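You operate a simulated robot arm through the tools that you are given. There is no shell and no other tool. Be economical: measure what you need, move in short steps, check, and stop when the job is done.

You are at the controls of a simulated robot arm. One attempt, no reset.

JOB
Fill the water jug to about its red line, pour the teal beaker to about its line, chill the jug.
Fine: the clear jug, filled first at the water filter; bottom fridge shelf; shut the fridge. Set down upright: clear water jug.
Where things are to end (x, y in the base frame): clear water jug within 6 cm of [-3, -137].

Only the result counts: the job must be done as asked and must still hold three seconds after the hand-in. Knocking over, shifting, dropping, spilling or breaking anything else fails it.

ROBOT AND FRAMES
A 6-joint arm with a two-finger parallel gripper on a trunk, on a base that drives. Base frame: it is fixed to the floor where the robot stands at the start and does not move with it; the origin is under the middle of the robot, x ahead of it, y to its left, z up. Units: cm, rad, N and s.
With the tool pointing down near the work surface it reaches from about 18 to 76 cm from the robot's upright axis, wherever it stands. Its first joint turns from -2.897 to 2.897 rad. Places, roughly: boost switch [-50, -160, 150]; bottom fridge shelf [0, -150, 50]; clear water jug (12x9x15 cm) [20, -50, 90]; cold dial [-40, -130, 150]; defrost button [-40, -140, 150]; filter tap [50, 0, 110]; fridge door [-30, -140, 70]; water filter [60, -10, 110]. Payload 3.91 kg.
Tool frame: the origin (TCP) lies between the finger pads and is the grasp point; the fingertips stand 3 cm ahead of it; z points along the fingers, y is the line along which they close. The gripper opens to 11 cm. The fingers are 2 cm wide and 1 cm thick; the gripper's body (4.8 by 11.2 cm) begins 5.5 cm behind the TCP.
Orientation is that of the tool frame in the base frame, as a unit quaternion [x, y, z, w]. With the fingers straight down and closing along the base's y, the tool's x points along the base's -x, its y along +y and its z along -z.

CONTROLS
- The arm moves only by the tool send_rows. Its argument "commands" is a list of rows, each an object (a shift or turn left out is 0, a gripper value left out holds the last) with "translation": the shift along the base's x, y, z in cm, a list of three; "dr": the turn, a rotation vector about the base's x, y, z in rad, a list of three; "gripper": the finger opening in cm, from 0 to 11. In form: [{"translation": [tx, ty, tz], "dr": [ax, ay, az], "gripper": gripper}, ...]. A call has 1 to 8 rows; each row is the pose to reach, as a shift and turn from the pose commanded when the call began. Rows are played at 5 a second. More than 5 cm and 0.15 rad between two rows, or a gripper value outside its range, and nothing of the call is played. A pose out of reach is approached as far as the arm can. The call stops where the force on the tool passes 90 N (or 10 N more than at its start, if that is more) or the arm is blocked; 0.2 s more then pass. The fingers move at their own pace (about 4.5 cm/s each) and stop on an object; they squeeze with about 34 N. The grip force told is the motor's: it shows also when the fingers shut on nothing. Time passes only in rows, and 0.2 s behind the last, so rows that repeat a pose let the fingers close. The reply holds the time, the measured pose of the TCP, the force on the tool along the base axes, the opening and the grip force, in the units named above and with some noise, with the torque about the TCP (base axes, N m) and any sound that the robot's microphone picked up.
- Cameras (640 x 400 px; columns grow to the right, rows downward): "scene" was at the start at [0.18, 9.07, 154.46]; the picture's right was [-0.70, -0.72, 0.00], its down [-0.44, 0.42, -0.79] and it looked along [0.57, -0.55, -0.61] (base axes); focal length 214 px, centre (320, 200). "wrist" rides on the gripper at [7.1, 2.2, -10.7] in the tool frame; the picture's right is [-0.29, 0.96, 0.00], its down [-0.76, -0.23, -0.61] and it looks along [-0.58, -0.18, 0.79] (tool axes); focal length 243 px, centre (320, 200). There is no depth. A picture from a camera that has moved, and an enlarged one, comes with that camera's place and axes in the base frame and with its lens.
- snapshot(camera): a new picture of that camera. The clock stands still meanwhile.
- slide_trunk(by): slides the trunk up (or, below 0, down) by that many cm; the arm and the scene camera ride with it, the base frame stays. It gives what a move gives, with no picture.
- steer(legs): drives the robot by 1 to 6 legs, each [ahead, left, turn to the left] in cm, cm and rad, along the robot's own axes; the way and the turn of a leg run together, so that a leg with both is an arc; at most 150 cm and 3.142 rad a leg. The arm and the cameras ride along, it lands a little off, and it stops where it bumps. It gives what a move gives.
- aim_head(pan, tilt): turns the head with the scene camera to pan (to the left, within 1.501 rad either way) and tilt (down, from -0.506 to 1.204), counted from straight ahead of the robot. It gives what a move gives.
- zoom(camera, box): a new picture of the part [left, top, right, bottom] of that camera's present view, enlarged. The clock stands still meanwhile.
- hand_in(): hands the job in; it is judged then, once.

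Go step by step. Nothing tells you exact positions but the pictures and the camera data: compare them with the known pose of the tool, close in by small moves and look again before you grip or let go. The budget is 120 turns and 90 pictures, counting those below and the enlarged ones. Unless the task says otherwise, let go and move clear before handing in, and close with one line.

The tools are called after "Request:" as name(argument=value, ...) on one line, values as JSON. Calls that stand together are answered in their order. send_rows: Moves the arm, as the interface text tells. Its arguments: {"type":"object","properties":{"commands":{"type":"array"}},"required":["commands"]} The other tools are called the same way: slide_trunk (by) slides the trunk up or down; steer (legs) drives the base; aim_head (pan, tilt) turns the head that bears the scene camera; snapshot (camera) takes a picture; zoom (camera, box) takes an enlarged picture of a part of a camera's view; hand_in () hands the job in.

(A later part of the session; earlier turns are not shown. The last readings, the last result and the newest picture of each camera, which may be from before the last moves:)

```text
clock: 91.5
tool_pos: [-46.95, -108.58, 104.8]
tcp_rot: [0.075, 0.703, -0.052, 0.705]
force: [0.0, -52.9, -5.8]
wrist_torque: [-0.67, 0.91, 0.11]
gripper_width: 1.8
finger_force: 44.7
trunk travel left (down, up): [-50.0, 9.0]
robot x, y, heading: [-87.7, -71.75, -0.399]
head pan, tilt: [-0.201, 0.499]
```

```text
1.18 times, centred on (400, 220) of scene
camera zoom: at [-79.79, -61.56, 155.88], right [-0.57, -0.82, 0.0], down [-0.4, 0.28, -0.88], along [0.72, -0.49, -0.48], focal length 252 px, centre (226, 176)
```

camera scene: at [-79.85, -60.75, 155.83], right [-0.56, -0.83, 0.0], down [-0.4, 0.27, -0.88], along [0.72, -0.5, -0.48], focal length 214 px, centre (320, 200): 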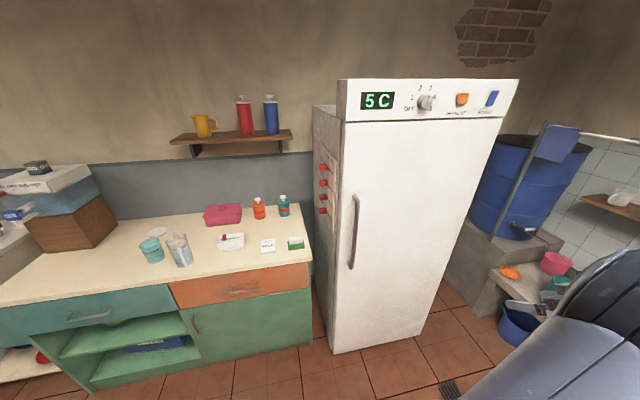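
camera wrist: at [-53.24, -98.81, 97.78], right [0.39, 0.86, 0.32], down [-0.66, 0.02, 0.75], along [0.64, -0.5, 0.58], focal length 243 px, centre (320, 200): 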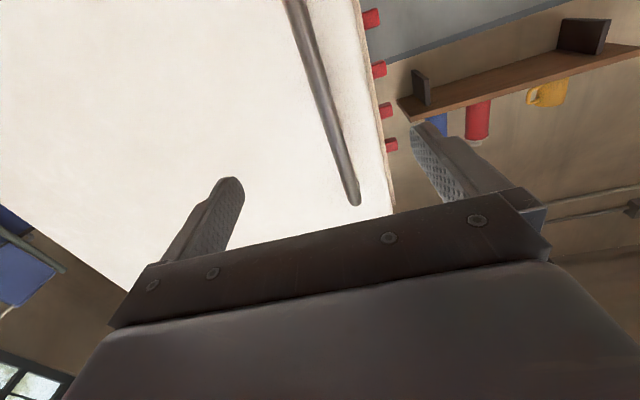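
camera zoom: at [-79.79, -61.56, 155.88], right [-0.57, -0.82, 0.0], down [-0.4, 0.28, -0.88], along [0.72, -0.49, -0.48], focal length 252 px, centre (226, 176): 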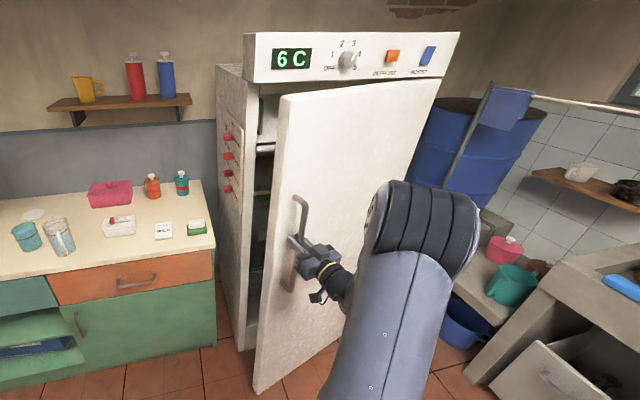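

The door is about 16° open, and the display reads 6C. I continue the arc with a slightly corrected pivot.

Request:
send_rows(commands=[{"translation": [-2.3, -0.9, 0], "dr": [0, 0, 0.03]}, {"translation": [-4.6, -1.2, 0], "dr": [0, 0, 0.06]}, {"translation": [-8.7, -1.7, 0], "dr": [0, 0, 0.11]}, {"translation": [-12.8, -2.4, 0], "dr": [0, 0, 0.16]}, {"translation": [-16.8, -3.4, 0], "dr": [0, 0, 0.21]}, {"translation": [-20.7, -4.8, 0], "dr": [0, 0, 0.27]}])

Request:
snapshot(camera="scene")

```text
clock: 92.8
tool_pos: [-67.58, -112.9, 104.8]
tcp_rot: [-0.027, 0.706, 0.047, 0.706]
force: [9.8, -26.6, 5.7]
wrist_torque: [-0.93, -0.72, -0.08]
gripper_width: 1.82
finger_force: 45.0
trunk travel left (down, up): [-50.0, 9.0]
robot x, y, heading: [-87.35, -71.87, -0.394]
head pan, tilt: [-0.201, 0.499]
```

```text
26 pictures are left
camera scene: at [-79.78, -61.1, 155.86], right [-0.56, -0.83, 0.0], down [-0.4, 0.27, -0.88], along [0.72, -0.49, -0.48], focal length 214 px, centre (320, 200)
```

scene: 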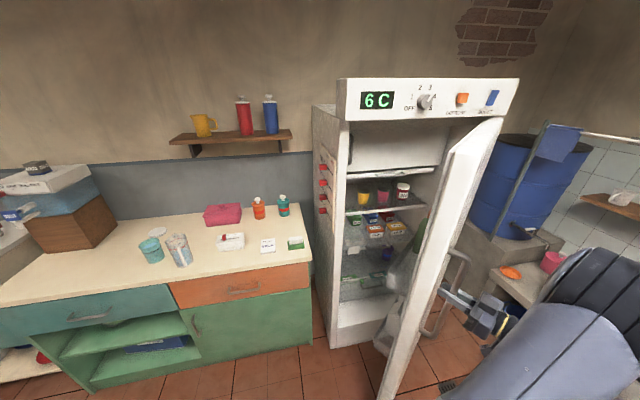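

The door is about 40° open; inside I see shelves and a door bin holding a bottle. I keep pulling by the handle, letting the bar turn in the grip.

Request:
send_rows(commands=[{"translation": [-3.7, -1.9, 0], "dr": [0, 0, -0.05]}, {"translation": [-7.4, -3.8, 0], "dr": [0, 0, -0.1]}, {"translation": [-10.9, -5.8, 0], "dr": [0, 0, -0.15]}, {"translation": [-14.3, -8.2, 0], "dr": [0, 0, -0.2]}, {"translation": [-17.5, -10.7, 0], "dr": [0, 0, -0.25]}, {"translation": [-20.5, -13.5, 0], "dr": [0, 0, -0.3]}])

```text
clock: 94.2
tool_pos: [-87.55, -126.29, 104.81]
tcp_rot: [0.078, 0.704, -0.057, 0.703]
force: [33.5, -31.0, 6.2]
wrist_torque: [-1.03, -0.25, 0.06]
gripper_width: 1.81
finger_force: 45.2
trunk travel left (down, up): [-50.0, 9.0]
robot x, y, heading: [-87.99, -72.05, -0.397]
head pan, tilt: [-0.201, 0.499]
```

Request:
send_rows(commands=[{"translation": [-2.9, -3.2, 0], "dr": [0, 0, -0.05]}, {"translation": [-5.5, -6.4, 0], "dr": [0, 0, -0.1]}, {"translation": [-7.8, -9.7, 0], "dr": [0, 0, -0.15]}, {"translation": [-9.9, -13.3, 0], "dr": [0, 0, -0.2]}, {"translation": [-11.8, -16.9, 0], "dr": [0, 0, -0.25]}])

Request:
snapshot(camera="scene")

```text
clock: 95.5
tool_pos: [-98.99, -142.91, 104.78]
tcp_rot: [0.163, 0.689, -0.142, 0.691]
force: [33.7, -14.3, -0.3]
wrist_torque: [-1.1, -0.14, -0.03]
gripper_width: 1.81
finger_force: 44.9
trunk travel left (down, up): [-50.0, 9.0]
robot x, y, heading: [-87.89, -71.81, -0.397]
head pan, tilt: [-0.201, 0.499]
```

```text
25 pictures are left
camera scene: at [-79.43, -60.92, 155.83], right [-0.56, -0.83, 0.0], down [-0.4, 0.27, -0.88], along [0.72, -0.49, -0.48], focal length 214 px, centre (320, 200)
```

scene: 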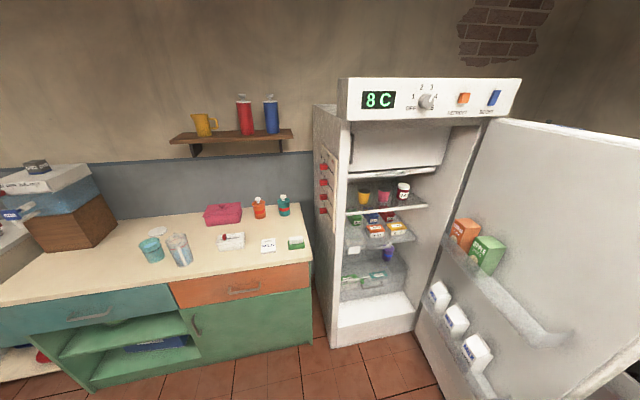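

The door stands about 80° open, display 8C. I open the fingers just enough to free the bar and back the whole robot straight off along the tool axis.

Request:
send_rows(commands=[{"gripper": 4}, {}, {}])

Request:
steer(legs=[[-30, 0, 0]])

Request:
snapshot(camera="scene")

```text
clock: 96.2
tool_pos: [-99.81, -142.75, 105.03]
tcp_rot: [0.165, 0.688, -0.146, 0.692]
force: [-0.6, -0.1, 0.0]
wrist_torque: [0.01, -0.04, -0.03]
gripper_width: 4.01
finger_force: 0.1
trunk travel left (down, up): [-50.0, 9.0]
robot x, y, heading: [-87.67, -71.93, -0.394]
head pan, tilt: [-0.201, 0.499]
```

```text
clock: 98.3
tool_pos: [-127.21, -131.23, 105.09]
tcp_rot: [0.165, 0.688, -0.145, 0.692]
force: [0.4, 0.2, -0.5]
wrist_torque: [0.01, 0.0, -0.01]
gripper_width: 4.0
finger_force: 0.0
trunk travel left (down, up): [-50.0, 9.0]
robot x, y, heading: [-115.12, -60.37, -0.398]
head pan, tilt: [-0.201, 0.499]
```

```text
24 pictures are left
camera scene: at [-107.47, -49.17, 155.83], right [-0.56, -0.83, 0.0], down [-0.4, 0.27, -0.88], along [0.73, -0.49, -0.48], focal length 214 px, centre (320, 200)
```

scene: 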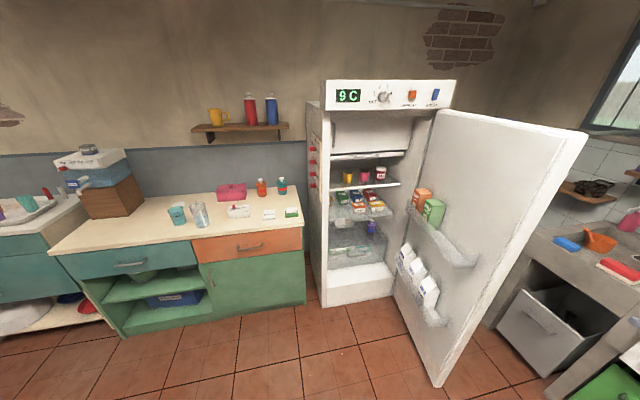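

The gripper is free and the door stays open. I zoom into the interior to locate the bottom shelf.

Request:
zoom(camera="scene", box=[310, 160, 450, 320])

```text
2.50 times, centred on (380, 240) of scene
camera zoom: at [-107.47, -49.17, 155.83], right [-0.56, -0.83, 0.0], down [-0.4, 0.27, -0.88], along [0.73, -0.49, -0.48], focal length 536 px, centre (170, 100)
```

zoom: 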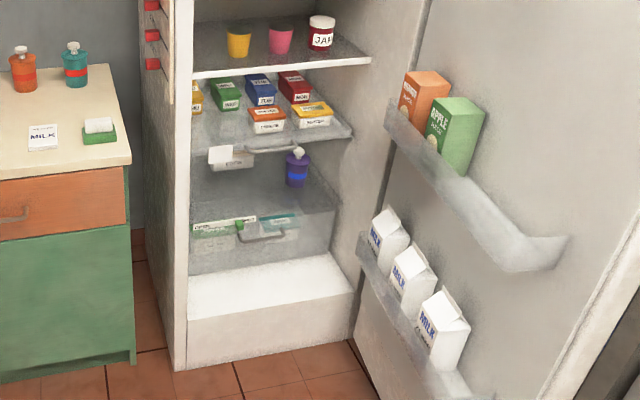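

The bottom shelf (z≈50, with the purple bottle at its right) has ~21 cm headroom, so I need a shallow grip on the jug from the handle side. First I swing the arm in front of the robot and pitch the tool 20° down.

Request:
send_rows(commands=[{"translation": [3.7, 2.9, 0]}, {"translation": [7.4, 5.9, 0]}, {"translation": [11.1, 8.8, 0]}, {"translation": [14.7, 11.7, 0]}, {"translation": [18.4, 14.7, 0]}, {"translation": [22.1, 17.6, 0]}, {"translation": [25.8, 20.5, 0]}])

Request:
send_rows(commands=[{"translation": [3.7, 2.9, 0], "dr": [0.02, 0.045, 0], "gripper": 11}, {"translation": [7.4, 5.9, 0], "dr": [0.04, 0.09, 0]}, {"translation": [11.1, 8.8, 0], "dr": [0.06, 0.136, 0]}, {"translation": [14.7, 11.7, 0], "dr": [0.083, 0.182, 0]}, {"translation": [18.4, 14.7, 0], "dr": [0.104, 0.227, 0]}, {"translation": [22.1, 17.6, 0], "dr": [0.125, 0.272, 0]}, {"translation": [25.8, 20.5, 0], "dr": [0.145, 0.318, 0]}])

Request:
steer(legs=[[0, 0, 0.4], [72, 14, 0]])

Request:
snapshot(camera="wrist")

```text
clock: 99.9
tool_pos: [-101.39, -110.6, 104.99]
tcp_rot: [0.164, 0.688, -0.145, 0.692]
force: [0.1, -0.6, -0.9]
wrist_torque: [0.0, -0.01, 0.01]
gripper_width: 4.0
finger_force: 0.1
trunk travel left (down, up): [-50.0, 9.0]
robot x, y, heading: [-115.38, -60.55, -0.396]
head pan, tilt: [-0.201, 0.499]
```

```text
clock: 101.5
tool_pos: [-75.68, -90.19, 105.09]
tcp_rot: [0.189, 0.798, -0.119, 0.56]
force: [-0.4, -0.5, 0.7]
wrist_torque: [0.01, -0.01, 0.03]
gripper_width: 10.96
finger_force: 0.1
trunk travel left (down, up): [-50.0, 9.0]
robot x, y, heading: [-115.38, -60.66, -0.397]
head pan, tilt: [-0.201, 0.499]
```

```text
clock: 106.7
tool_pos: [4.74, -58.38, 105.18]
tcp_rot: [0.027, 0.819, -0.005, 0.573]
force: [-0.5, 0.3, 0.2]
wrist_torque: [-0.01, -0.03, -0.01]
gripper_width: 10.98
finger_force: 0.1
trunk travel left (down, up): [-50.0, 9.0]
robot x, y, heading: [-43.62, -46.24, 0.007]
head pan, tilt: [-0.201, 0.499]
```

```text
22 pictures are left
camera wrist: at [-7.6, -55.52, 102.02], right [0.15, 0.94, 0.29], down [-0.32, -0.23, 0.92], along [0.93, -0.23, 0.27], focal length 243 px, centre (320, 200)
```

wrist: 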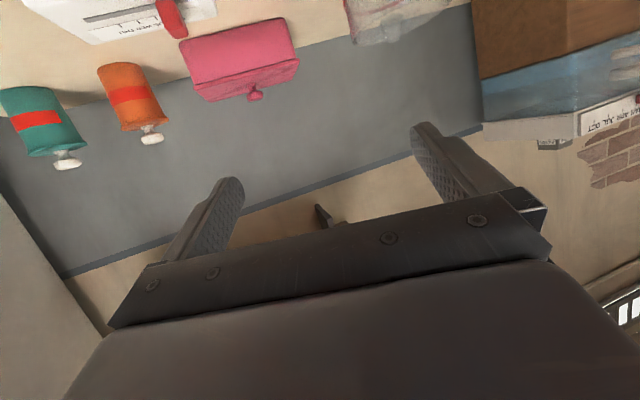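

Tool pitch is 20° at about azimuth -2°. I check the jug's exact place with the head camera.

Request:
aim_head(pan=0.0, tilt=0.7)

Request:
zoom(camera="scene", box=[300, 120, 460, 240])

```text
clock: 107.4
tool_pos: [4.72, -58.21, 105.13]
tcp_rot: [0.029, 0.819, -0.007, 0.573]
force: [-0.4, -0.1, -0.5]
wrist_torque: [-0.01, 0.0, -0.02]
gripper_width: 10.97
finger_force: 0.1
trunk travel left (down, up): [-50.0, 9.0]
robot x, y, heading: [-43.45, -46.15, 0.0]
head pan, tilt: [0.0, 0.7]
```

```text
3.33 times, centred on (380, 180) of scene
camera zoom: at [-40.99, -30.93, 154.06], right [0.0, -1.0, 0.0], down [-0.64, 0.0, -0.77], along [0.77, 0.0, -0.64], focal length 715 px, centre (120, 267)
```

zoom: 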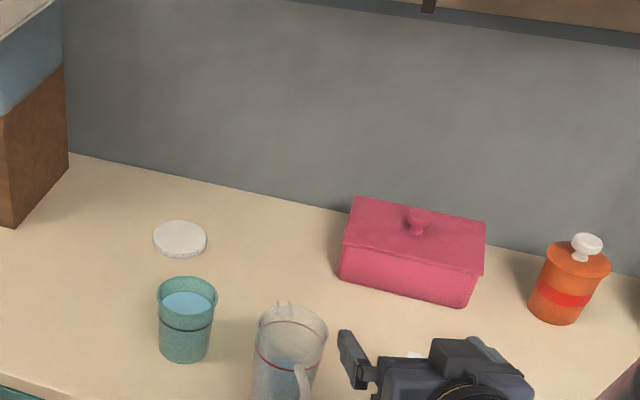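

The jug is at ≈(17,-51). I line up the gripper at a standoff in front of the handle and view it.

Request:
send_rows(commands=[{"translation": [-1, 2.5, -2.5]}, {"translation": [-2.2, 4.8, -5]}, {"translation": [-2.2, 7.2, -8]}, {"translation": [-2.2, 7.2, -10]}])

Request:
snapshot(camera="wrist")

```text
clock: 108.4
tool_pos: [3.63, -52.63, 97.35]
tcp_rot: [0.036, 0.821, 0.009, 0.569]
force: [-0.2, 0.6, 0.2]
wrist_torque: [-0.03, -0.01, -0.03]
gripper_width: 11.01
finger_force: 0.1
out of reach, approached as far as the arm can: row 3, 4
trunk travel left (down, up): [-50.0, 9.0]
robot x, y, heading: [-43.52, -45.93, 0.005]
head pan, tilt: [0.0, 0.7]
```

```text
20 pictures are left
camera wrist: at [-8.76, -49.88, 94.51], right [0.15, 0.93, 0.33], down [-0.31, -0.27, 0.91], along [0.94, -0.24, 0.25], focal length 243 px, centre (320, 200)
```

wrist: 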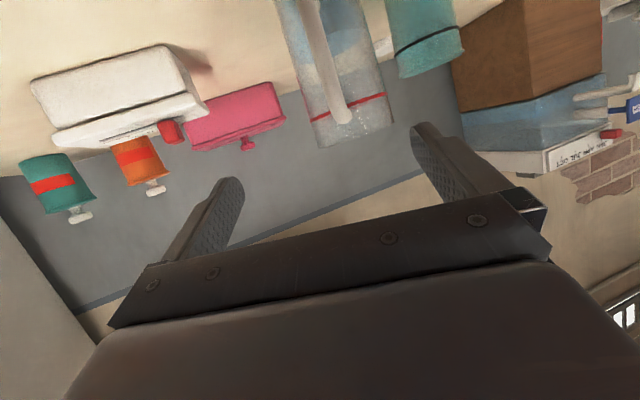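

The arm is at its limit this low with a shallow tool, so I raise the hand and lower the trunk by 15 cm.

Request:
send_rows(commands=[{"translation": [-0.5, 0, 4]}, {"translation": [-1, 0, 8]}, {"translation": [-1.2, 0.5, 12]}, {"translation": [-1.2, 1, 15]}])

Request:
slide_trunk(by=-15)

Request:
snapshot(camera="wrist")

```text
clock: 109.4
tool_pos: [2.29, -51.61, 112.61]
tcp_rot: [0.028, 0.819, -0.007, 0.573]
force: [-0.8, -0.5, -0.1]
wrist_torque: [0.0, 0.01, -0.01]
gripper_width: 11.01
finger_force: 0.1
trunk travel left (down, up): [-50.0, 9.0]
robot x, y, heading: [-42.95, -46.07, 0.004]
head pan, tilt: [0.0, 0.7]
```

```text
clock: 111.2
tool_pos: [2.38, -51.58, 97.36]
tcp_rot: [0.029, 0.819, -0.007, 0.573]
force: [-0.7, 0.0, 1.1]
wrist_torque: [-0.01, -0.03, -0.02]
gripper_width: 10.98
finger_force: 0.0
trunk travel left (down, up): [-35.0, 24.0]
robot x, y, heading: [-43.64, -46.02, 0.004]
head pan, tilt: [0.0, 0.7]
```

```text
19 pictures are left
camera wrist: at [-9.94, -48.85, 94.4], right [0.15, 0.94, 0.29], down [-0.32, -0.23, 0.92], along [0.93, -0.23, 0.27], focal length 243 px, centre (320, 200)
```

wrist: 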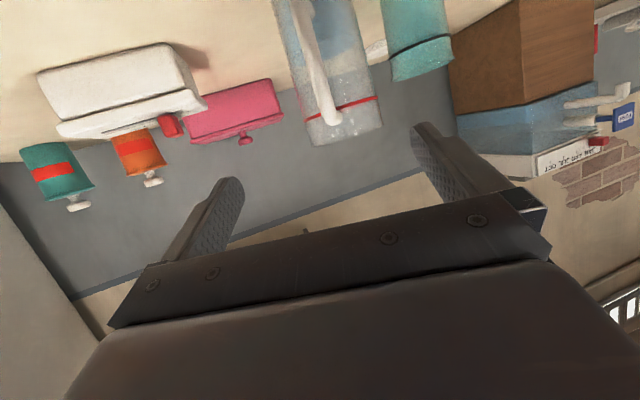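

The jug centre is ≈(17.1,-50.9) with its handle straight toward me. I approach along the tool axis, straddling the handle, then look before closing.

Request:
send_rows(commands=[{"translation": [3.3, 0.3, -1.5]}, {"translation": [6.6, 0.6, -2.9]}, {"translation": [9.8, 0.8, -4.2]}, {"translation": [11.6, 0.8, -5]}, {"translation": [12.7, 0.8, -5.4]}])

Request:
snapshot(camera="wrist")

```text
clock: 112.4
tool_pos: [14.95, -52.26, 92.38]
tcp_rot: [0.026, 0.819, -0.003, 0.573]
force: [-0.9, 0.0, -0.1]
wrist_torque: [0.03, -0.05, -0.04]
gripper_width: 10.98
finger_force: 0.1
out of reach, approached as far as the arm can: row 3, 4, 5
trunk travel left (down, up): [-35.0, 24.0]
robot x, y, heading: [-43.45, -46.26, -0.001]
head pan, tilt: [0.0, 0.7]
```

```text
18 pictures are left
camera wrist: at [2.65, -49.51, 89.42], right [0.14, 0.94, 0.3], down [-0.32, -0.24, 0.92], along [0.94, -0.22, 0.27], focal length 243 px, centre (320, 200)
```

wrist: 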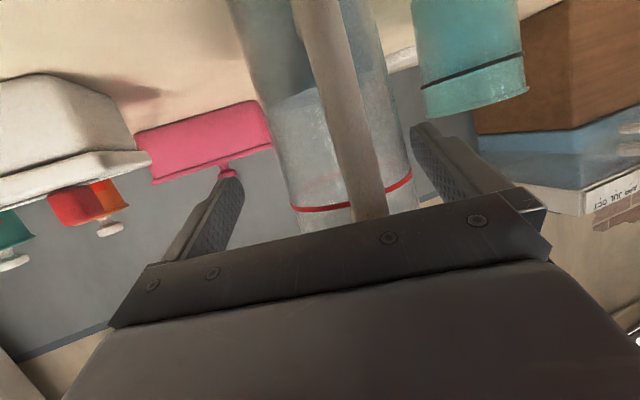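

The arm stopped about 1.3 cm short to the right, so the jug sits near the right finger. I shift the base slightly left to centre it.

Request:
steer(legs=[[0, 1.3, 0]])

Request:
snapshot(camera="wrist")

```text
clock: 113.1
tool_pos: [14.95, -50.87, 92.46]
tcp_rot: [0.025, 0.819, -0.002, 0.573]
force: [-0.6, 0.3, -0.2]
wrist_torque: [-0.03, 0.01, 0.0]
gripper_width: 11.0
finger_force: 0.1
trunk travel left (down, up): [-35.0, 24.0]
robot x, y, heading: [-43.25, -44.9, 0.003]
head pan, tilt: [0.0, 0.7]
```

```text
17 pictures are left
camera wrist: at [2.65, -48.22, 89.43], right [0.14, 0.94, 0.3], down [-0.32, -0.24, 0.92], along [0.94, -0.22, 0.27], focal length 243 px, centre (320, 200)
```

wrist: 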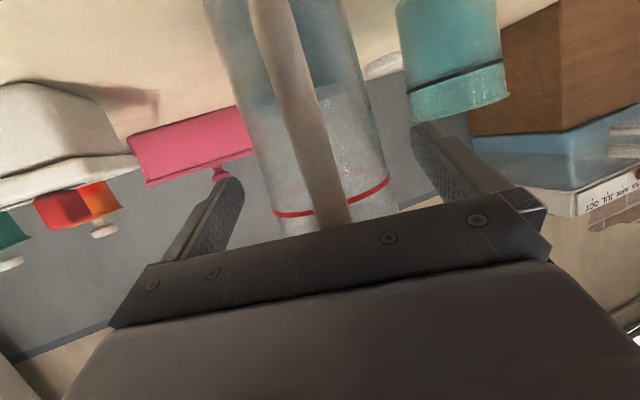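

Centred. I close and lift slightly.

Request:
send_rows(commands=[{"gripper": 6}, {}, {}, {}])

Request:
send_rows(commands=[{"translation": [0, 0, 1.5]}, {"translation": [0, 0, 4]}, {"translation": [-1, 0, 8]}])

Request:
snapshot(camera="wrist")

```text
clock: 114.1
tool_pos: [14.91, -50.81, 92.31]
tcp_rot: [0.025, 0.82, -0.002, 0.572]
force: [-0.6, -0.8, -0.1]
wrist_torque: [0.04, 0.08, 0.02]
gripper_width: 7.72
finger_force: 33.3
trunk travel left (down, up): [-35.0, 24.0]
robot x, y, heading: [-43.57, -44.73, 0.003]
head pan, tilt: [0.0, 0.7]
```

```text
clock: 114.9
tool_pos: [13.95, -50.94, 100.3]
tcp_rot: [0.026, 0.82, -0.003, 0.572]
force: [-0.2, -0.7, -2.5]
wrist_torque: [0.0, 0.07, -0.01]
gripper_width: 7.59
finger_force: 33.7
trunk travel left (down, up): [-35.0, 24.0]
robot x, y, heading: [-43.55, -44.62, 0.002]
head pan, tilt: [0.0, 0.7]
```

```text
16 pictures are left
camera wrist: at [1.69, -48.32, 97.39], right [0.14, 0.94, 0.3], down [-0.32, -0.24, 0.92], along [0.94, -0.23, 0.27], focal length 243 px, centre (320, 200)
```

wrist: 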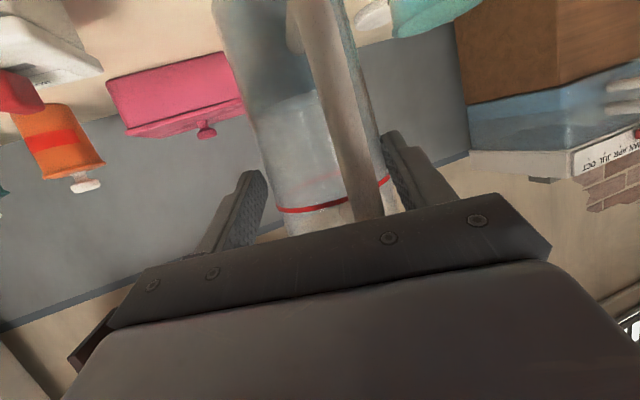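

The grip is short of the jug's widest part and slowly slipping. I set it straight back down and regrip deeper.

Request:
send_rows(commands=[{"translation": [0.5, 0, -3.5]}, {"translation": [1, 0, -6.5]}, {"translation": [1, 0, -7.4]}])

```text
clock: 115.7
tool_pos: [14.97, -50.92, 93.06]
tcp_rot: [0.025, 0.82, -0.002, 0.572]
force: [0.0, -0.2, -3.5]
wrist_torque: [0.01, 0.08, 0.03]
gripper_width: 7.61
finger_force: 34.3
trunk travel left (down, up): [-35.0, 24.0]
robot x, y, heading: [-43.6, -44.87, 0.001]
head pan, tilt: [0.0, 0.7]
```

Request:
send_rows(commands=[{"translation": [0, 0, -0.4]}, {"translation": [0, 0, -0.8]}])

```text
clock: 116.3
tool_pos: [15.07, -50.81, 92.43]
tcp_rot: [0.025, 0.819, -0.002, 0.574]
force: [-1.3, -0.9, 6.8]
wrist_torque: [0.17, 0.03, 0.07]
gripper_width: 7.53
finger_force: 34.2
trunk travel left (down, up): [-35.0, 24.0]
robot x, y, heading: [-43.38, -44.38, 0.001]
head pan, tilt: [0.0, 0.7]
```

Request:
send_rows(commands=[{"gripper": 11}, {}, {}, {}])

Request:
snapshot(camera="wrist")

Request:
zoom(camera="scene", box=[300, 120, 460, 240])

```text
clock: 117.3
tool_pos: [14.95, -50.88, 92.16]
tcp_rot: [0.025, 0.82, -0.002, 0.572]
force: [0.4, -0.1, 0.3]
wrist_torque: [0.05, 0.0, 0.0]
gripper_width: 10.99
finger_force: 0.2
trunk travel left (down, up): [-35.0, 24.0]
robot x, y, heading: [-43.3, -44.77, -0.001]
head pan, tilt: [0.0, 0.7]
```

```text
15 pictures are left
camera wrist: at [2.62, -48.23, 89.23], right [0.14, 0.94, 0.3], down [-0.32, -0.24, 0.92], along [0.94, -0.22, 0.27], focal length 243 px, centre (320, 200)
```

wrist: 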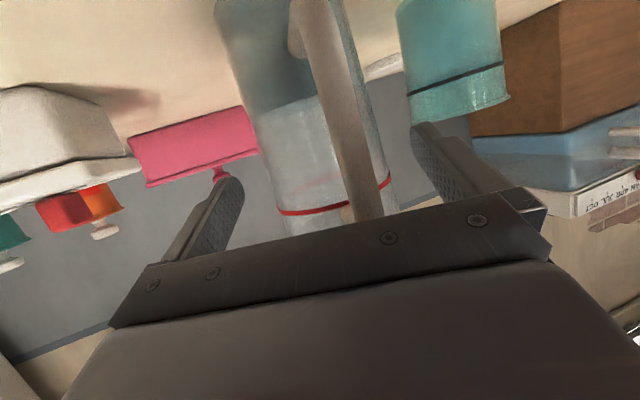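

```text
3.33 times, centred on (380, 180) of scene
camera zoom: at [-41.0, -29.63, 139.06], right [0.0, -1.0, 0.0], down [-0.64, 0.0, -0.76], along [0.76, 0.0, -0.64], focal length 715 px, centre (120, 267)
```

zoom: 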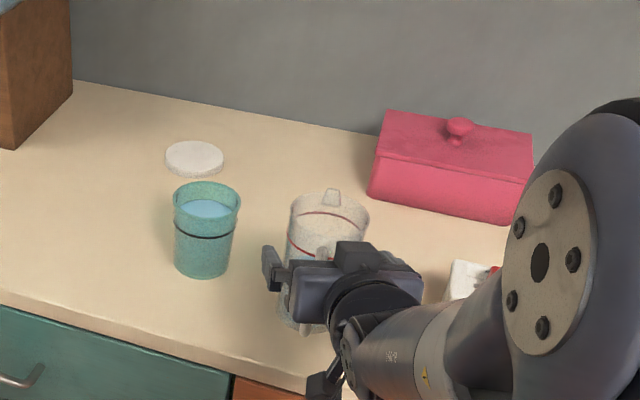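

The jug centre is at ≈(19,-51.3), so my grip had been ~4 cm short. I creep the base 2.1 cm ahead and check.

Request:
steer(legs=[[2.1, -0.2, 0]])

Request:
snapshot(camera="wrist")

```text
clock: 118.1
tool_pos: [17.07, -51.21, 92.22]
tcp_rot: [0.025, 0.82, -0.002, 0.572]
force: [-0.9, -0.6, 0.3]
wrist_torque: [0.0, -0.03, -0.02]
gripper_width: 10.99
finger_force: 0.1
trunk travel left (down, up): [-35.0, 24.0]
robot x, y, heading: [-41.76, -44.94, 0.002]
head pan, tilt: [0.0, 0.7]
```

```text
13 pictures are left
camera wrist: at [4.72, -48.44, 89.23], right [0.14, 0.94, 0.3], down [-0.32, -0.24, 0.92], along [0.94, -0.22, 0.27], focal length 243 px, centre (320, 200)
```

wrist: 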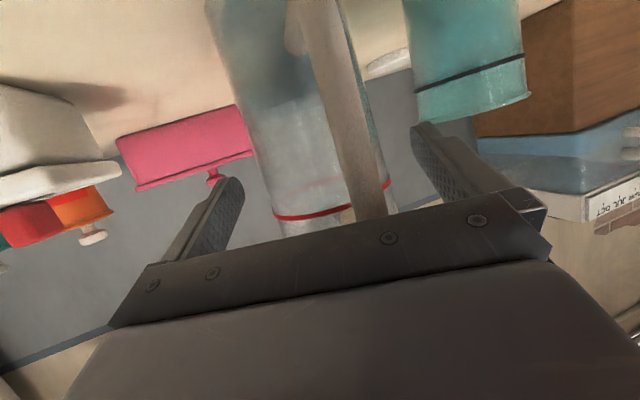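

Request:
send_rows(commands=[{"gripper": 6}, {}, {}, {}])

```text
clock: 119.1
tool_pos: [17.08, -51.17, 92.28]
tcp_rot: [0.025, 0.82, -0.002, 0.572]
force: [-1.3, -0.1, 0.8]
wrist_torque: [0.0, 0.09, -0.02]
gripper_width: 7.61
finger_force: 33.9
trunk travel left (down, up): [-35.0, 24.0]
robot x, y, heading: [-41.13, -45.2, 0.005]
head pan, tilt: [0.0, 0.7]
```

The width is again 7.6 cm, so that is the jug's diameter here, and the grip is now deeper. I lift a little and check for slip.

Request:
send_rows(commands=[{"translation": [0, 0, 1.5]}, {"translation": [0, 0, 4]}, {"translation": [0, 0, 6]}, {"translation": [0, 0, 6]}, {"translation": [0, 0, 6]}])

Request:
snapshot(camera="wrist")

```text
clock: 120.3
tool_pos: [17.13, -51.18, 98.24]
tcp_rot: [0.025, 0.82, -0.002, 0.572]
force: [0.8, -0.9, -4.1]
wrist_torque: [0.0, 0.05, 0.01]
gripper_width: 7.49
finger_force: 34.3
trunk travel left (down, up): [-35.0, 24.0]
robot x, y, heading: [-41.34, -45.25, 0.002]
head pan, tilt: [0.0, 0.7]
```

```text
12 pictures are left
camera wrist: at [4.76, -48.46, 95.26], right [0.14, 0.94, 0.3], down [-0.32, -0.24, 0.92], along [0.94, -0.22, 0.27], focal length 243 px, centre (320, 200)
```

wrist: 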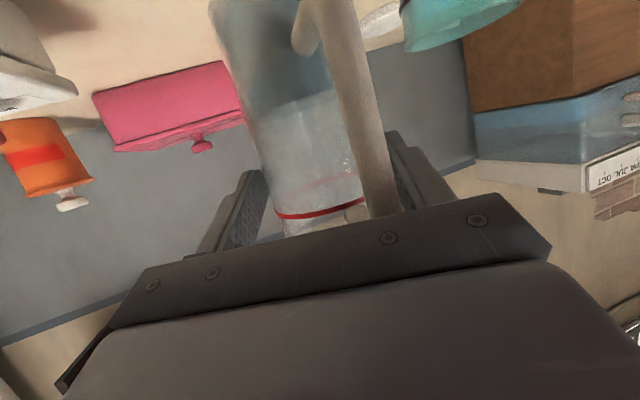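

The jug creeps in this shallow grip, so it isn't safe. I set it back down and will regrip steeper and higher, where the pads reach past its centre.

Request:
send_rows(commands=[{"translation": [0, 0, -3]}, {"translation": [0, 0, -5.2]}, {"translation": [0, 0, -5.7]}, {"translation": [0, 0, -6]}, {"translation": [0, 0, -6.2]}])

```text
clock: 121.5
tool_pos: [17.16, -51.08, 92.08]
tcp_rot: [0.024, 0.818, -0.001, 0.574]
force: [-1.5, 1.1, 9.2]
wrist_torque: [0.32, 0.21, 0.08]
gripper_width: 7.49
finger_force: 34.1
trunk travel left (down, up): [-35.0, 24.0]
robot x, y, heading: [-41.0, -44.88, 0.003]
head pan, tilt: [0.0, 0.7]
```

Request:
send_rows(commands=[{"gripper": 11}, {}, {}, {}, {"translation": [-4, 0, 1.5]}, {"translation": [-8, 0, 3.5]}, {"translation": [-8, 1, 8]}, {"translation": [-7, 2, 11.5]}])

Request:
send_rows(commands=[{"translation": [0.5, 0.5, 0], "dr": [0, 0, -0.12]}, {"translation": [1, 1, 0], "dr": [0, 0, -0.24]}, {"translation": [1.5, 1.5, 0], "dr": [0, 0, -0.36]}, {"translation": [2, 2, 0], "dr": [0, 0, -0.48]}])

Request:
send_rows(commands=[{"translation": [0.5, 0, -1], "dr": [0.05, 0.09, 0]}, {"translation": [1, 0, -2], "dr": [0.105, 0.182, 0]}])

Request:
snapshot(camera="wrist")

Request:
zoom(camera="scene", box=[310, 150, 450, 255])

```text
clock: 123.3
tool_pos: [10.0, -49.2, 103.6]
tcp_rot: [0.026, 0.82, -0.003, 0.572]
force: [0.5, 0.1, 0.2]
wrist_torque: [-0.02, 0.04, -0.02]
gripper_width: 11.0
finger_force: 0.0
trunk travel left (down, up): [-35.0, 24.0]
robot x, y, heading: [-41.34, -45.07, 0.004]
head pan, tilt: [0.0, 0.7]
```

```text
clock: 124.3
tool_pos: [7.95, -60.68, 101.67]
tcp_rot: [0.153, 0.817, -0.083, 0.549]
force: [0.2, 0.6, 0.3]
wrist_torque: [-0.04, 0.01, 0.0]
gripper_width: 10.99
finger_force: 0.0
out of reach, approached as far as the arm can: row 1, 2, 3, 4
trunk travel left (down, up): [-35.0, 24.0]
robot x, y, heading: [-41.23, -44.98, 0.006]
head pan, tilt: [0.0, 0.7]
```

```text
clock: 124.9
tool_pos: [8.96, -59.88, 101.42]
tcp_rot: [0.146, 0.833, -0.049, 0.531]
force: [-1.0, -0.2, -0.7]
wrist_torque: [-0.03, -0.03, 0.01]
gripper_width: 11.0
finger_force: 0.0
out of reach, approached as far as the arm can: row 1, 2
trunk travel left (down, up): [-35.0, 24.0]
robot x, y, heading: [-41.23, -44.87, -0.0]
head pan, tilt: [0.0, 0.7]
```

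```text
11 pictures are left
camera wrist: at [-2.58, -53.96, 99.56], right [0.4, 0.86, 0.33], down [-0.3, -0.22, 0.93], along [0.87, -0.47, 0.17], focal length 243 px, centre (320, 200)
```

wrist: 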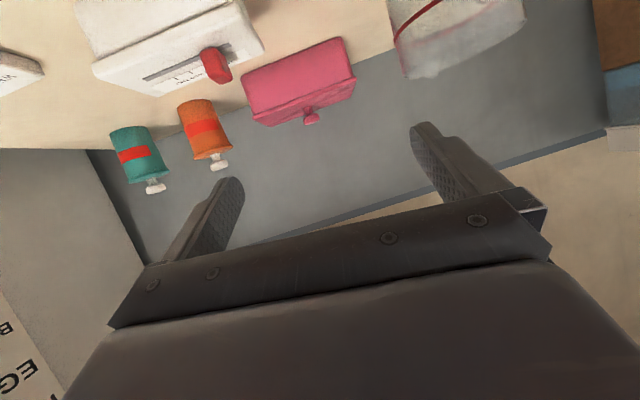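

```text
3.81 times, centred on (380, 202) of scene
camera zoom: at [-38.89, -29.84, 139.06], right [0.0, -1.0, 0.0], down [-0.64, 0.0, -0.76], along [0.76, 0.0, -0.64], focal length 817 px, centre (91, 190)
```

zoom: 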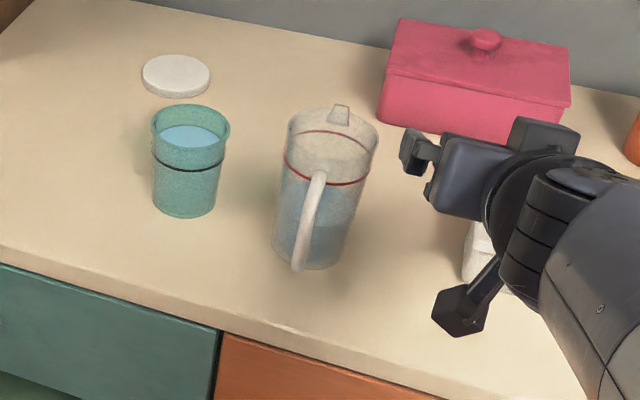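

The jug stands upright at ≈(20.5,-52.6), handle now toward azimuth ≈148°. The wrist only yaws to one side of the arm's radial line, so I raise the trunk and reposition the base up-left, as for the first successful grasp.

Request:
slide_trunk(by=15)

Request:
steer(legs=[[21, 37, 0]])

Request:
send_rows(commands=[{"translation": [-2.4, -4.2, 0]}, {"translation": [-4.8, -8.4, 0]}, {"translation": [-7.2, -12.6, 0]}, {"translation": [-9.6, -16.8, 0]}, {"translation": [-12, -21, 0]}, {"translation": [-14.4, -25.2, 0]}, {"translation": [-16.8, -29.4, 0]}, {"translation": [-19.2, -33.6, 0]}])

```text
clock: 126.7
tool_pos: [8.83, -59.79, 116.22]
tcp_rot: [0.146, 0.833, -0.051, 0.532]
force: [-0.5, 0.7, -0.4]
wrist_torque: [0.0, 0.06, 0.05]
gripper_width: 10.98
finger_force: 0.2
trunk travel left (down, up): [-50.0, 9.0]
robot x, y, heading: [-41.46, -44.94, 0.006]
head pan, tilt: [0.0, 0.7]
```

```text
clock: 129.3
tool_pos: [30.08, -22.9, 116.27]
tcp_rot: [0.146, 0.833, -0.05, 0.531]
force: [0.6, -0.2, 0.8]
wrist_torque: [0.03, -0.01, 0.0]
gripper_width: 11.02
finger_force: 0.2
trunk travel left (down, up): [-50.0, 9.0]
robot x, y, heading: [-19.67, -8.18, -0.002]
head pan, tilt: [0.0, 0.7]
```

```text
clock: 131.1
tool_pos: [10.87, -56.58, 116.37]
tcp_rot: [0.146, 0.833, -0.05, 0.531]
force: [0.9, 0.8, -0.1]
wrist_torque: [0.01, 0.01, -0.02]
gripper_width: 11.0
finger_force: 0.1
trunk travel left (down, up): [-50.0, 9.0]
robot x, y, heading: [-20.24, -8.04, -0.005]
head pan, tilt: [0.0, 0.7]
```

Now I orient the tool to 45° pitch, azimuth -32° (matching the handle), at a standoff.

Request:
send_rows(commands=[{"translation": [0.6, 2.1, -2], "dr": [0.0191, 0.0845, -0.0605]}, {"translation": [1.2, 4.2, -4.5], "dr": [0.0382, 0.1689, -0.1209]}, {"translation": [1.8, 6.3, -8], "dr": [0.0573, 0.2534, -0.1814]}, {"translation": [2.4, 8.5, -11.5], "dr": [0.0764, 0.3378, -0.2418]}, {"translation": [2.4, 8.5, -13], "dr": [0.0764, 0.3378, -0.2418]}])

Request:
snapshot(camera="wrist")

```text
clock: 132.3
tool_pos: [13.32, -48.05, 103.27]
tcp_rot: [0.255, 0.888, -0.107, 0.366]
force: [0.8, 0.0, -0.5]
wrist_torque: [0.01, 0.0, 0.0]
gripper_width: 10.97
finger_force: 0.2
trunk travel left (down, up): [-50.0, 9.0]
robot x, y, heading: [-19.92, -8.25, 0.002]
head pan, tilt: [0.0, 0.7]
```

```text
9 pictures are left
camera wrist: at [3.77, -39.6, 105.77], right [0.68, 0.7, 0.2], down [-0.03, -0.25, 0.97], along [0.73, -0.67, -0.15], focal length 243 px, centre (320, 200)
```

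wrist: 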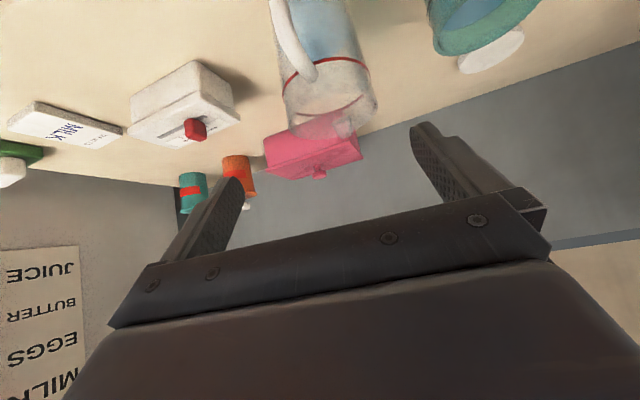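

The jug's rim is ≈(20,-51,95), about 0.8 cm left of the tool axis. I correct and approach.

Request:
send_rows(commands=[{"translation": [0.4, 0.6, -3.5]}, {"translation": [2.4, -0.6, -5.8]}, {"translation": [4.4, -1.8, -8.1]}, {"translation": [6.1, -2.9, -10.1]}])

Request:
snapshot(camera="wrist")

```text
clock: 133.3
tool_pos: [19.37, -50.81, 92.98]
tcp_rot: [0.254, 0.888, -0.106, 0.368]
force: [0.8, 0.3, -1.1]
wrist_torque: [-0.02, 0.01, -0.02]
gripper_width: 11.0
finger_force: 0.1
trunk travel left (down, up): [-50.0, 9.0]
robot x, y, heading: [-19.62, -7.95, -0.001]
head pan, tilt: [0.0, 0.7]
```

```text
8 pictures are left
camera wrist: at [9.88, -42.53, 95.52], right [0.68, 0.7, 0.2], down [-0.03, -0.25, 0.97], along [0.73, -0.66, -0.15], focal length 243 px, centre (320, 200)
```

wrist: 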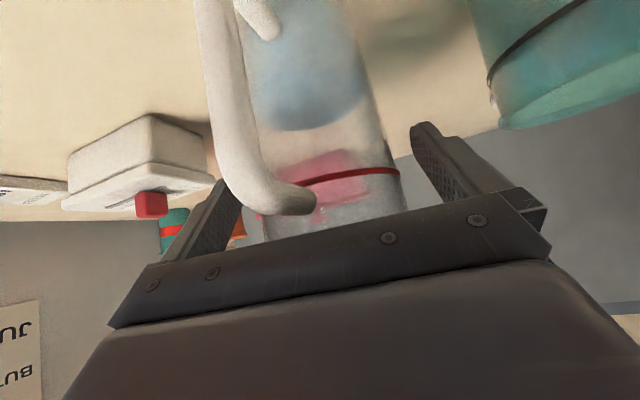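

This matches the first secure grasp. I close and lift.

Request:
send_rows(commands=[{"gripper": 6}, {}, {}, {}])

Request:
send_rows(commands=[{"translation": [0, 0, 2]}, {"translation": [0, 0, 5]}, {"translation": [0, 0, 8]}, {"translation": [0, 0, 12]}, {"translation": [0, 0, 15]}])

```text
clock: 134.3
tool_pos: [19.34, -50.89, 93.06]
tcp_rot: [0.254, 0.888, -0.106, 0.368]
force: [0.8, 0.5, 1.0]
wrist_torque: [0.02, -0.04, -0.02]
gripper_width: 8.22
finger_force: 34.0
trunk travel left (down, up): [-50.0, 9.0]
robot x, y, heading: [-20.33, -7.85, 0.001]
head pan, tilt: [0.0, 0.7]
```

```text
clock: 135.5
tool_pos: [19.41, -50.93, 108.09]
tcp_rot: [0.255, 0.888, -0.106, 0.368]
force: [0.6, 0.6, -3.4]
wrist_torque: [0.02, -0.02, -0.04]
gripper_width: 8.24
finger_force: 34.1
trunk travel left (down, up): [-50.0, 9.0]
robot x, y, heading: [-20.12, -8.2, 0.003]
head pan, tilt: [0.0, 0.7]
```

The grip is secure (8.2 cm, steady). I carry the jug around to the open fridge, keeping clear of its corner.

Request:
steer(legs=[[-25, 0, 0], [0, -40, 0], [-42, 0, 0], [0, -34, 0.13]])

```text
clock: 143.4
tool_pos: [-40.09, -118.83, 108.08]
tcp_rot: [0.196, 0.903, -0.082, 0.374]
force: [-0.3, 0.0, -3.3]
wrist_torque: [0.02, 0.0, 0.01]
gripper_width: 8.24
finger_force: 34.1
trunk travel left (down, up): [-50.0, 9.0]
robot x, y, heading: [-85.2, -81.34, 0.129]
head pan, tilt: [0.0, 0.7]
```

Positioned squarely before the opening. I lower the trunk 44 cm and look in.

Request:
slide_trunk(by=-44)

Request:
aim_head(pan=-0.6, tilt=0.45)

Request:
snapshot(camera="scene")

```text
refused: -44 is not a number from -40 to 40
```

```text
clock: 144.4
tool_pos: [-40.09, -118.84, 108.08]
tcp_rot: [0.196, 0.902, -0.082, 0.375]
force: [0.1, 0.3, -3.1]
wrist_torque: [0.02, -0.01, 0.0]
gripper_width: 8.2
finger_force: 34.4
trunk travel left (down, up): [-50.0, 9.0]
robot x, y, heading: [-84.96, -81.87, 0.129]
head pan, tilt: [-0.6, 0.45]
```

```text
7 pictures are left
camera scene: at [-84.65, -71.46, 156.27], right [-0.45, -0.89, 0.0], down [-0.39, 0.2, -0.9], along [0.8, -0.41, -0.44], focal length 214 px, centre (320, 200)
```

scene: 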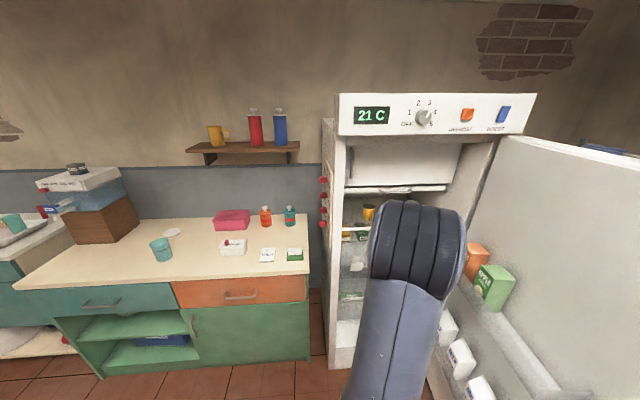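

Request:
slide_trunk(by=-40)

Request:
slide_trunk(by=-4)

Request:
snapshot(camera="scene")

```text
clock: 148.2
tool_pos: [-40.03, -118.98, 68.17]
tcp_rot: [0.195, 0.903, -0.082, 0.374]
force: [0.5, 0.5, -3.6]
wrist_torque: [-0.02, 0.02, -0.01]
gripper_width: 8.19
finger_force: 33.9
trunk travel left (down, up): [-10.0, 49.0]
robot x, y, heading: [-85.07, -81.36, 0.13]
head pan, tilt: [-0.6, 0.45]
```

```text
clock: 149.1
tool_pos: [-40.09, -118.83, 64.08]
tcp_rot: [0.196, 0.903, -0.081, 0.374]
force: [-0.1, -0.1, -1.5]
wrist_torque: [0.02, -0.02, -0.02]
gripper_width: 8.21
finger_force: 34.0
trunk travel left (down, up): [-6.0, 53.0]
robot x, y, heading: [-84.79, -81.17, 0.13]
head pan, tilt: [-0.6, 0.45]
```

```text
6 pictures are left
camera scene: at [-84.66, -71.46, 112.27], right [-0.45, -0.89, 0.0], down [-0.39, 0.2, -0.9], along [0.8, -0.41, -0.44], focal length 214 px, centre (320, 200)
```

scene: 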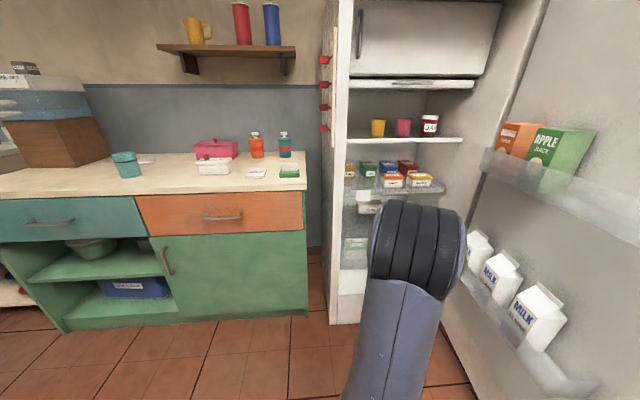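

The tray above the shelf leaves limited headroom for the steep gripper, so I will tilt the jug back 15° (flattening the hand), enter, touch down near the front of the shelf, release, then slide it inward by its handle. First pitch and drive in partway.

Request:
send_rows(commands=[{"translation": [0, 0, 0.2], "dr": [-0.055, -0.119, 0]}, {"translation": [-0.5, -1.1, 0.6], "dr": [-0.109, -0.238, 0]}])

Request:
steer(legs=[[18.7, -11.6, 0]])

Request:
snapshot(camera="wrist")

```text
clock: 149.7
tool_pos: [-40.54, -119.91, 64.67]
tcp_rot: [0.184, 0.846, -0.108, 0.488]
force: [-0.1, -0.5, -2.9]
wrist_torque: [0.03, 0.05, 0.01]
gripper_width: 8.17
finger_force: 34.2
trunk travel left (down, up): [-6.0, 53.0]
robot x, y, heading: [-84.88, -81.62, 0.13]
head pan, tilt: [-0.6, 0.45]
```

```text
clock: 151.3
tool_pos: [-20.53, -129.0, 64.62]
tcp_rot: [0.183, 0.846, -0.106, 0.489]
force: [-0.9, 1.3, -2.6]
wrist_torque: [-0.02, 0.0, 0.02]
gripper_width: 8.19
finger_force: 34.3
trunk travel left (down, up): [-6.0, 53.0]
robot x, y, heading: [-64.69, -90.51, 0.129]
head pan, tilt: [-0.6, 0.45]
```

```text
5 pictures are left
camera wrist: at [-31.24, -121.77, 63.83], right [0.53, 0.81, 0.25], down [-0.23, -0.15, 0.96], along [0.82, -0.57, 0.11], focal length 243 px, centre (320, 200)
```

wrist: 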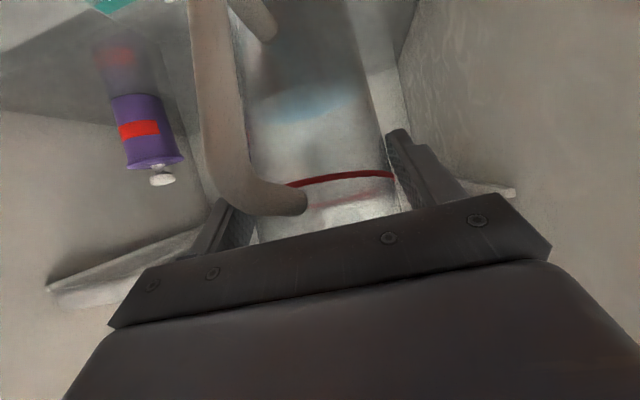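

The tray's lower front edge is at z≈67.5, depth ≈15 cm; the hand may go about 5 cm further. I move in and lower until contact.

Request:
send_rows(commands=[{"translation": [1.6, -0.7, 0]}, {"translation": [3.2, -1.5, -0.2]}, {"translation": [4.6, -2.1, -0.4]}])

Request:
send_rows(commands=[{"translation": [0, 0, -0.3]}, {"translation": [0, 0, -0.6]}])

```text
clock: 152.1
tool_pos: [-16.12, -131.17, 64.18]
tcp_rot: [0.185, 0.847, -0.107, 0.487]
force: [-15.1, 1.3, -7.5]
wrist_torque: [0.05, -0.31, -0.33]
gripper_width: 8.03
finger_force: 34.4
trunk travel left (down, up): [-6.0, 53.0]
robot x, y, heading: [-64.87, -90.89, 0.128]
head pan, tilt: [-0.6, 0.45]
```

```text
clock: 152.7
tool_pos: [-15.93, -131.05, 63.71]
tcp_rot: [0.183, 0.847, -0.107, 0.488]
force: [-11.1, 4.8, -2.1]
wrist_torque: [-0.12, -0.4, -0.15]
gripper_width: 8.01
finger_force: 33.5
trunk travel left (down, up): [-6.0, 53.0]
robot x, y, heading: [-64.44, -90.45, 0.13]
head pan, tilt: [-0.6, 0.45]
```

Something touched — most likely the tilted spout against the tray's edge. I back off a little and reduce the tilt to about 8°, then look.

Request:
send_rows(commands=[{"translation": [-1.4, 0.6, 0.2]}, {"translation": [-3.2, 1.4, 0.4]}, {"translation": [-3.6, 1.6, 0.4], "dr": [0.025, 0.055, 0]}, {"translation": [-3.6, 1.6, 0.4], "dr": [0.051, 0.111, 0]}])

Request:
snapshot(camera="wrist")

```text
clock: 153.7
tool_pos: [-19.44, -129.49, 64.12]
tcp_rot: [0.19, 0.875, -0.096, 0.435]
force: [0.2, 0.3, -2.8]
wrist_torque: [0.03, -0.02, 0.02]
gripper_width: 8.02
finger_force: 33.4
trunk travel left (down, up): [-6.0, 53.0]
robot x, y, heading: [-64.59, -90.13, 0.133]
head pan, tilt: [-0.6, 0.45]
```

```text
4 pictures are left
camera wrist: at [-30.23, -122.28, 64.79], right [0.56, 0.8, 0.23], down [-0.12, -0.2, 0.97], along [0.82, -0.57, -0.01], focal length 243 px, centre (320, 200)
```

wrist: 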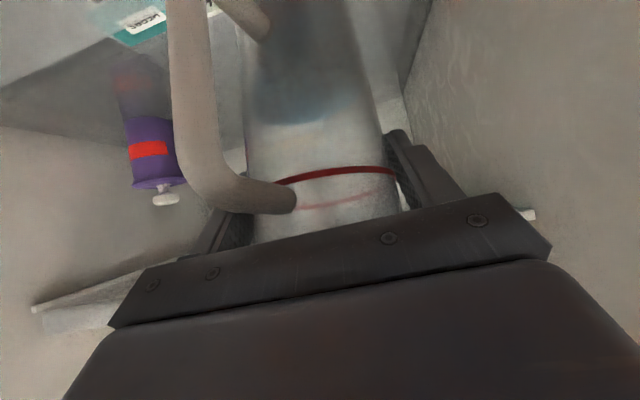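

Held well. I move in again 3.8 cm at the smaller tilt and lower.

Request:
send_rows(commands=[{"translation": [1.2, -0.5, 0]}, {"translation": [2.4, -1.1, -0.1]}, {"translation": [3.4, -1.6, -0.2]}])

Request:
send_rows(commands=[{"translation": [0, 0, -0.3]}, {"translation": [0, 0, -0.6]}])

```text
clock: 154.5
tool_pos: [-16.23, -130.91, 63.88]
tcp_rot: [0.189, 0.876, -0.093, 0.434]
force: [-13.9, 8.3, -4.8]
wrist_torque: [-0.2, -0.39, -0.14]
gripper_width: 8.01
finger_force: 33.8
trunk travel left (down, up): [-6.0, 53.0]
robot x, y, heading: [-64.73, -90.69, 0.134]
head pan, tilt: [-0.6, 0.45]
```

```text
clock: 155.1
tool_pos: [-15.86, -131.14, 63.32]
tcp_rot: [0.19, 0.874, -0.095, 0.436]
force: [0.3, 0.5, -3.7]
wrist_torque: [0.0, 0.0, 0.01]
gripper_width: 8.02
finger_force: 33.6
trunk travel left (down, up): [-6.0, 53.0]
robot x, y, heading: [-64.49, -90.39, 0.128]
head pan, tilt: [-0.6, 0.45]
```

Lowering freed it; it is now under the tray's edge. I continue down to the shelf.

Request:
send_rows(commands=[{"translation": [0, 0, -0.3]}, {"translation": [0, 0, -0.6]}, {"translation": [0, 0, -0.8]}])

```text
clock: 155.9
tool_pos: [-16.13, -131.08, 62.48]
tcp_rot: [0.19, 0.874, -0.095, 0.436]
force: [0.6, -0.7, -3.1]
wrist_torque: [0.03, 0.02, 0.01]
gripper_width: 8.01
finger_force: 33.7
trunk travel left (down, up): [-6.0, 53.0]
robot x, y, heading: [-64.55, -90.58, 0.132]
head pan, tilt: [-0.6, 0.45]
```

Request:
send_rows(commands=[{"translation": [0, 0, -0.4]}, {"translation": [0, 0, -0.8]}, {"translation": [0, 0, -1.2]}])

```text
clock: 156.7
tool_pos: [-16.03, -130.93, 61.3]
tcp_rot: [0.189, 0.875, -0.095, 0.435]
force: [0.1, 0.1, -3.4]
wrist_torque: [0.0, -0.01, 0.02]
gripper_width: 8.03
finger_force: 34.6
trunk travel left (down, up): [-6.0, 53.0]
robot x, y, heading: [-64.71, -90.51, 0.13]
head pan, tilt: [-0.6, 0.45]
```

There's no contact: a recheck with the purple bottle puts the shelf at z≈46.5 with its front edge deeper (~20 cm), so there is more headroom and I must go further in. I restore the 15° tilt and move in under the tray at this lower height.

Request:
send_rows(commands=[{"translation": [0, 0, 0], "dr": [-0.025, -0.055, 0]}, {"translation": [0, 0, 0], "dr": [-0.051, -0.111, 0]}, {"translation": [1.4, -0.6, -0.2], "dr": [-0.051, -0.111, 0]}, {"translation": [2.7, -1.2, -0.2], "dr": [-0.051, -0.111, 0]}, {"translation": [3.8, -1.75, -0.2], "dr": [-0.051, -0.111, 0]}])

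```text
clock: 157.9
tool_pos: [-12.18, -132.87, 61.02]
tcp_rot: [0.184, 0.846, -0.107, 0.488]
force: [0.6, 0.7, -2.8]
wrist_torque: [0.0, 0.04, -0.02]
gripper_width: 8.01
finger_force: 33.9
trunk travel left (down, up): [-6.0, 53.0]
robot x, y, heading: [-64.66, -90.42, 0.129]
head pan, tilt: [-0.6, 0.45]
```

No contact so far. I lower gently.

Request:
send_rows(commands=[{"translation": [0, 0, -0.3]}, {"translation": [0, 0, -0.6]}, {"translation": [0, 0, -0.9]}])

```text
clock: 158.7
tool_pos: [-12.24, -132.72, 60.08]
tcp_rot: [0.183, 0.846, -0.107, 0.488]
force: [0.6, -0.6, -2.9]
wrist_torque: [0.02, 0.03, -0.02]
gripper_width: 8.0
finger_force: 34.0
trunk travel left (down, up): [-6.0, 53.0]
robot x, y, heading: [-64.58, -90.22, 0.134]
head pan, tilt: [-0.6, 0.45]
```

Request:
send_rows(commands=[{"translation": [0.6, -0.3, 0]}, {"translation": [1.2, -0.55, 0]}, {"translation": [1.2, -0.55, -0.4]}, {"translation": [1.2, -0.55, -0.8]}])

```text
clock: 159.7
tool_pos: [-11.14, -133.4, 59.47]
tcp_rot: [0.183, 0.846, -0.107, 0.489]
force: [-0.2, 0.6, -3.2]
wrist_torque: [0.01, 0.02, 0.0]
gripper_width: 8.04
finger_force: 33.8
trunk travel left (down, up): [-6.0, 53.0]
robot x, y, heading: [-65.21, -90.59, 0.131]
head pan, tilt: [-0.6, 0.45]
```

Still nothing; I take a look before going lower.

Request:
snapshot(camera="wrist")

```text
3 pictures are left
camera wrist: at [-21.87, -126.17, 58.5], right [0.53, 0.81, 0.25], down [-0.23, -0.15, 0.96], along [0.82, -0.57, 0.11], focal length 243 px, centre (320, 200)
```

wrist: 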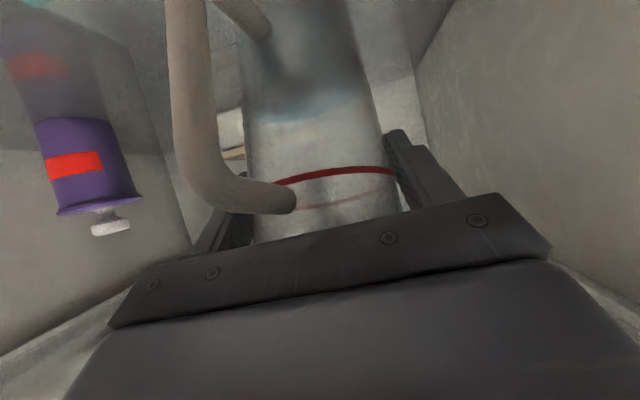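

The jug is well over the shelf area with the bottle far to the side; the shelf is nearer z≈45. I keep lowering in small steps.

Request:
send_rows(commands=[{"translation": [0, 0, -0.35]}, {"translation": [0, 0, -0.7]}, {"translation": [0, 0, -1.0]}])

```text
clock: 160.5
tool_pos: [-11.06, -133.25, 58.37]
tcp_rot: [0.183, 0.847, -0.107, 0.488]
force: [-0.1, 0.8, -3.2]
wrist_torque: [-0.01, 0.04, 0.0]
gripper_width: 8.01
finger_force: 33.9
trunk travel left (down, up): [-6.0, 53.0]
robot x, y, heading: [-64.78, -90.72, 0.129]
head pan, tilt: [-0.6, 0.45]
```

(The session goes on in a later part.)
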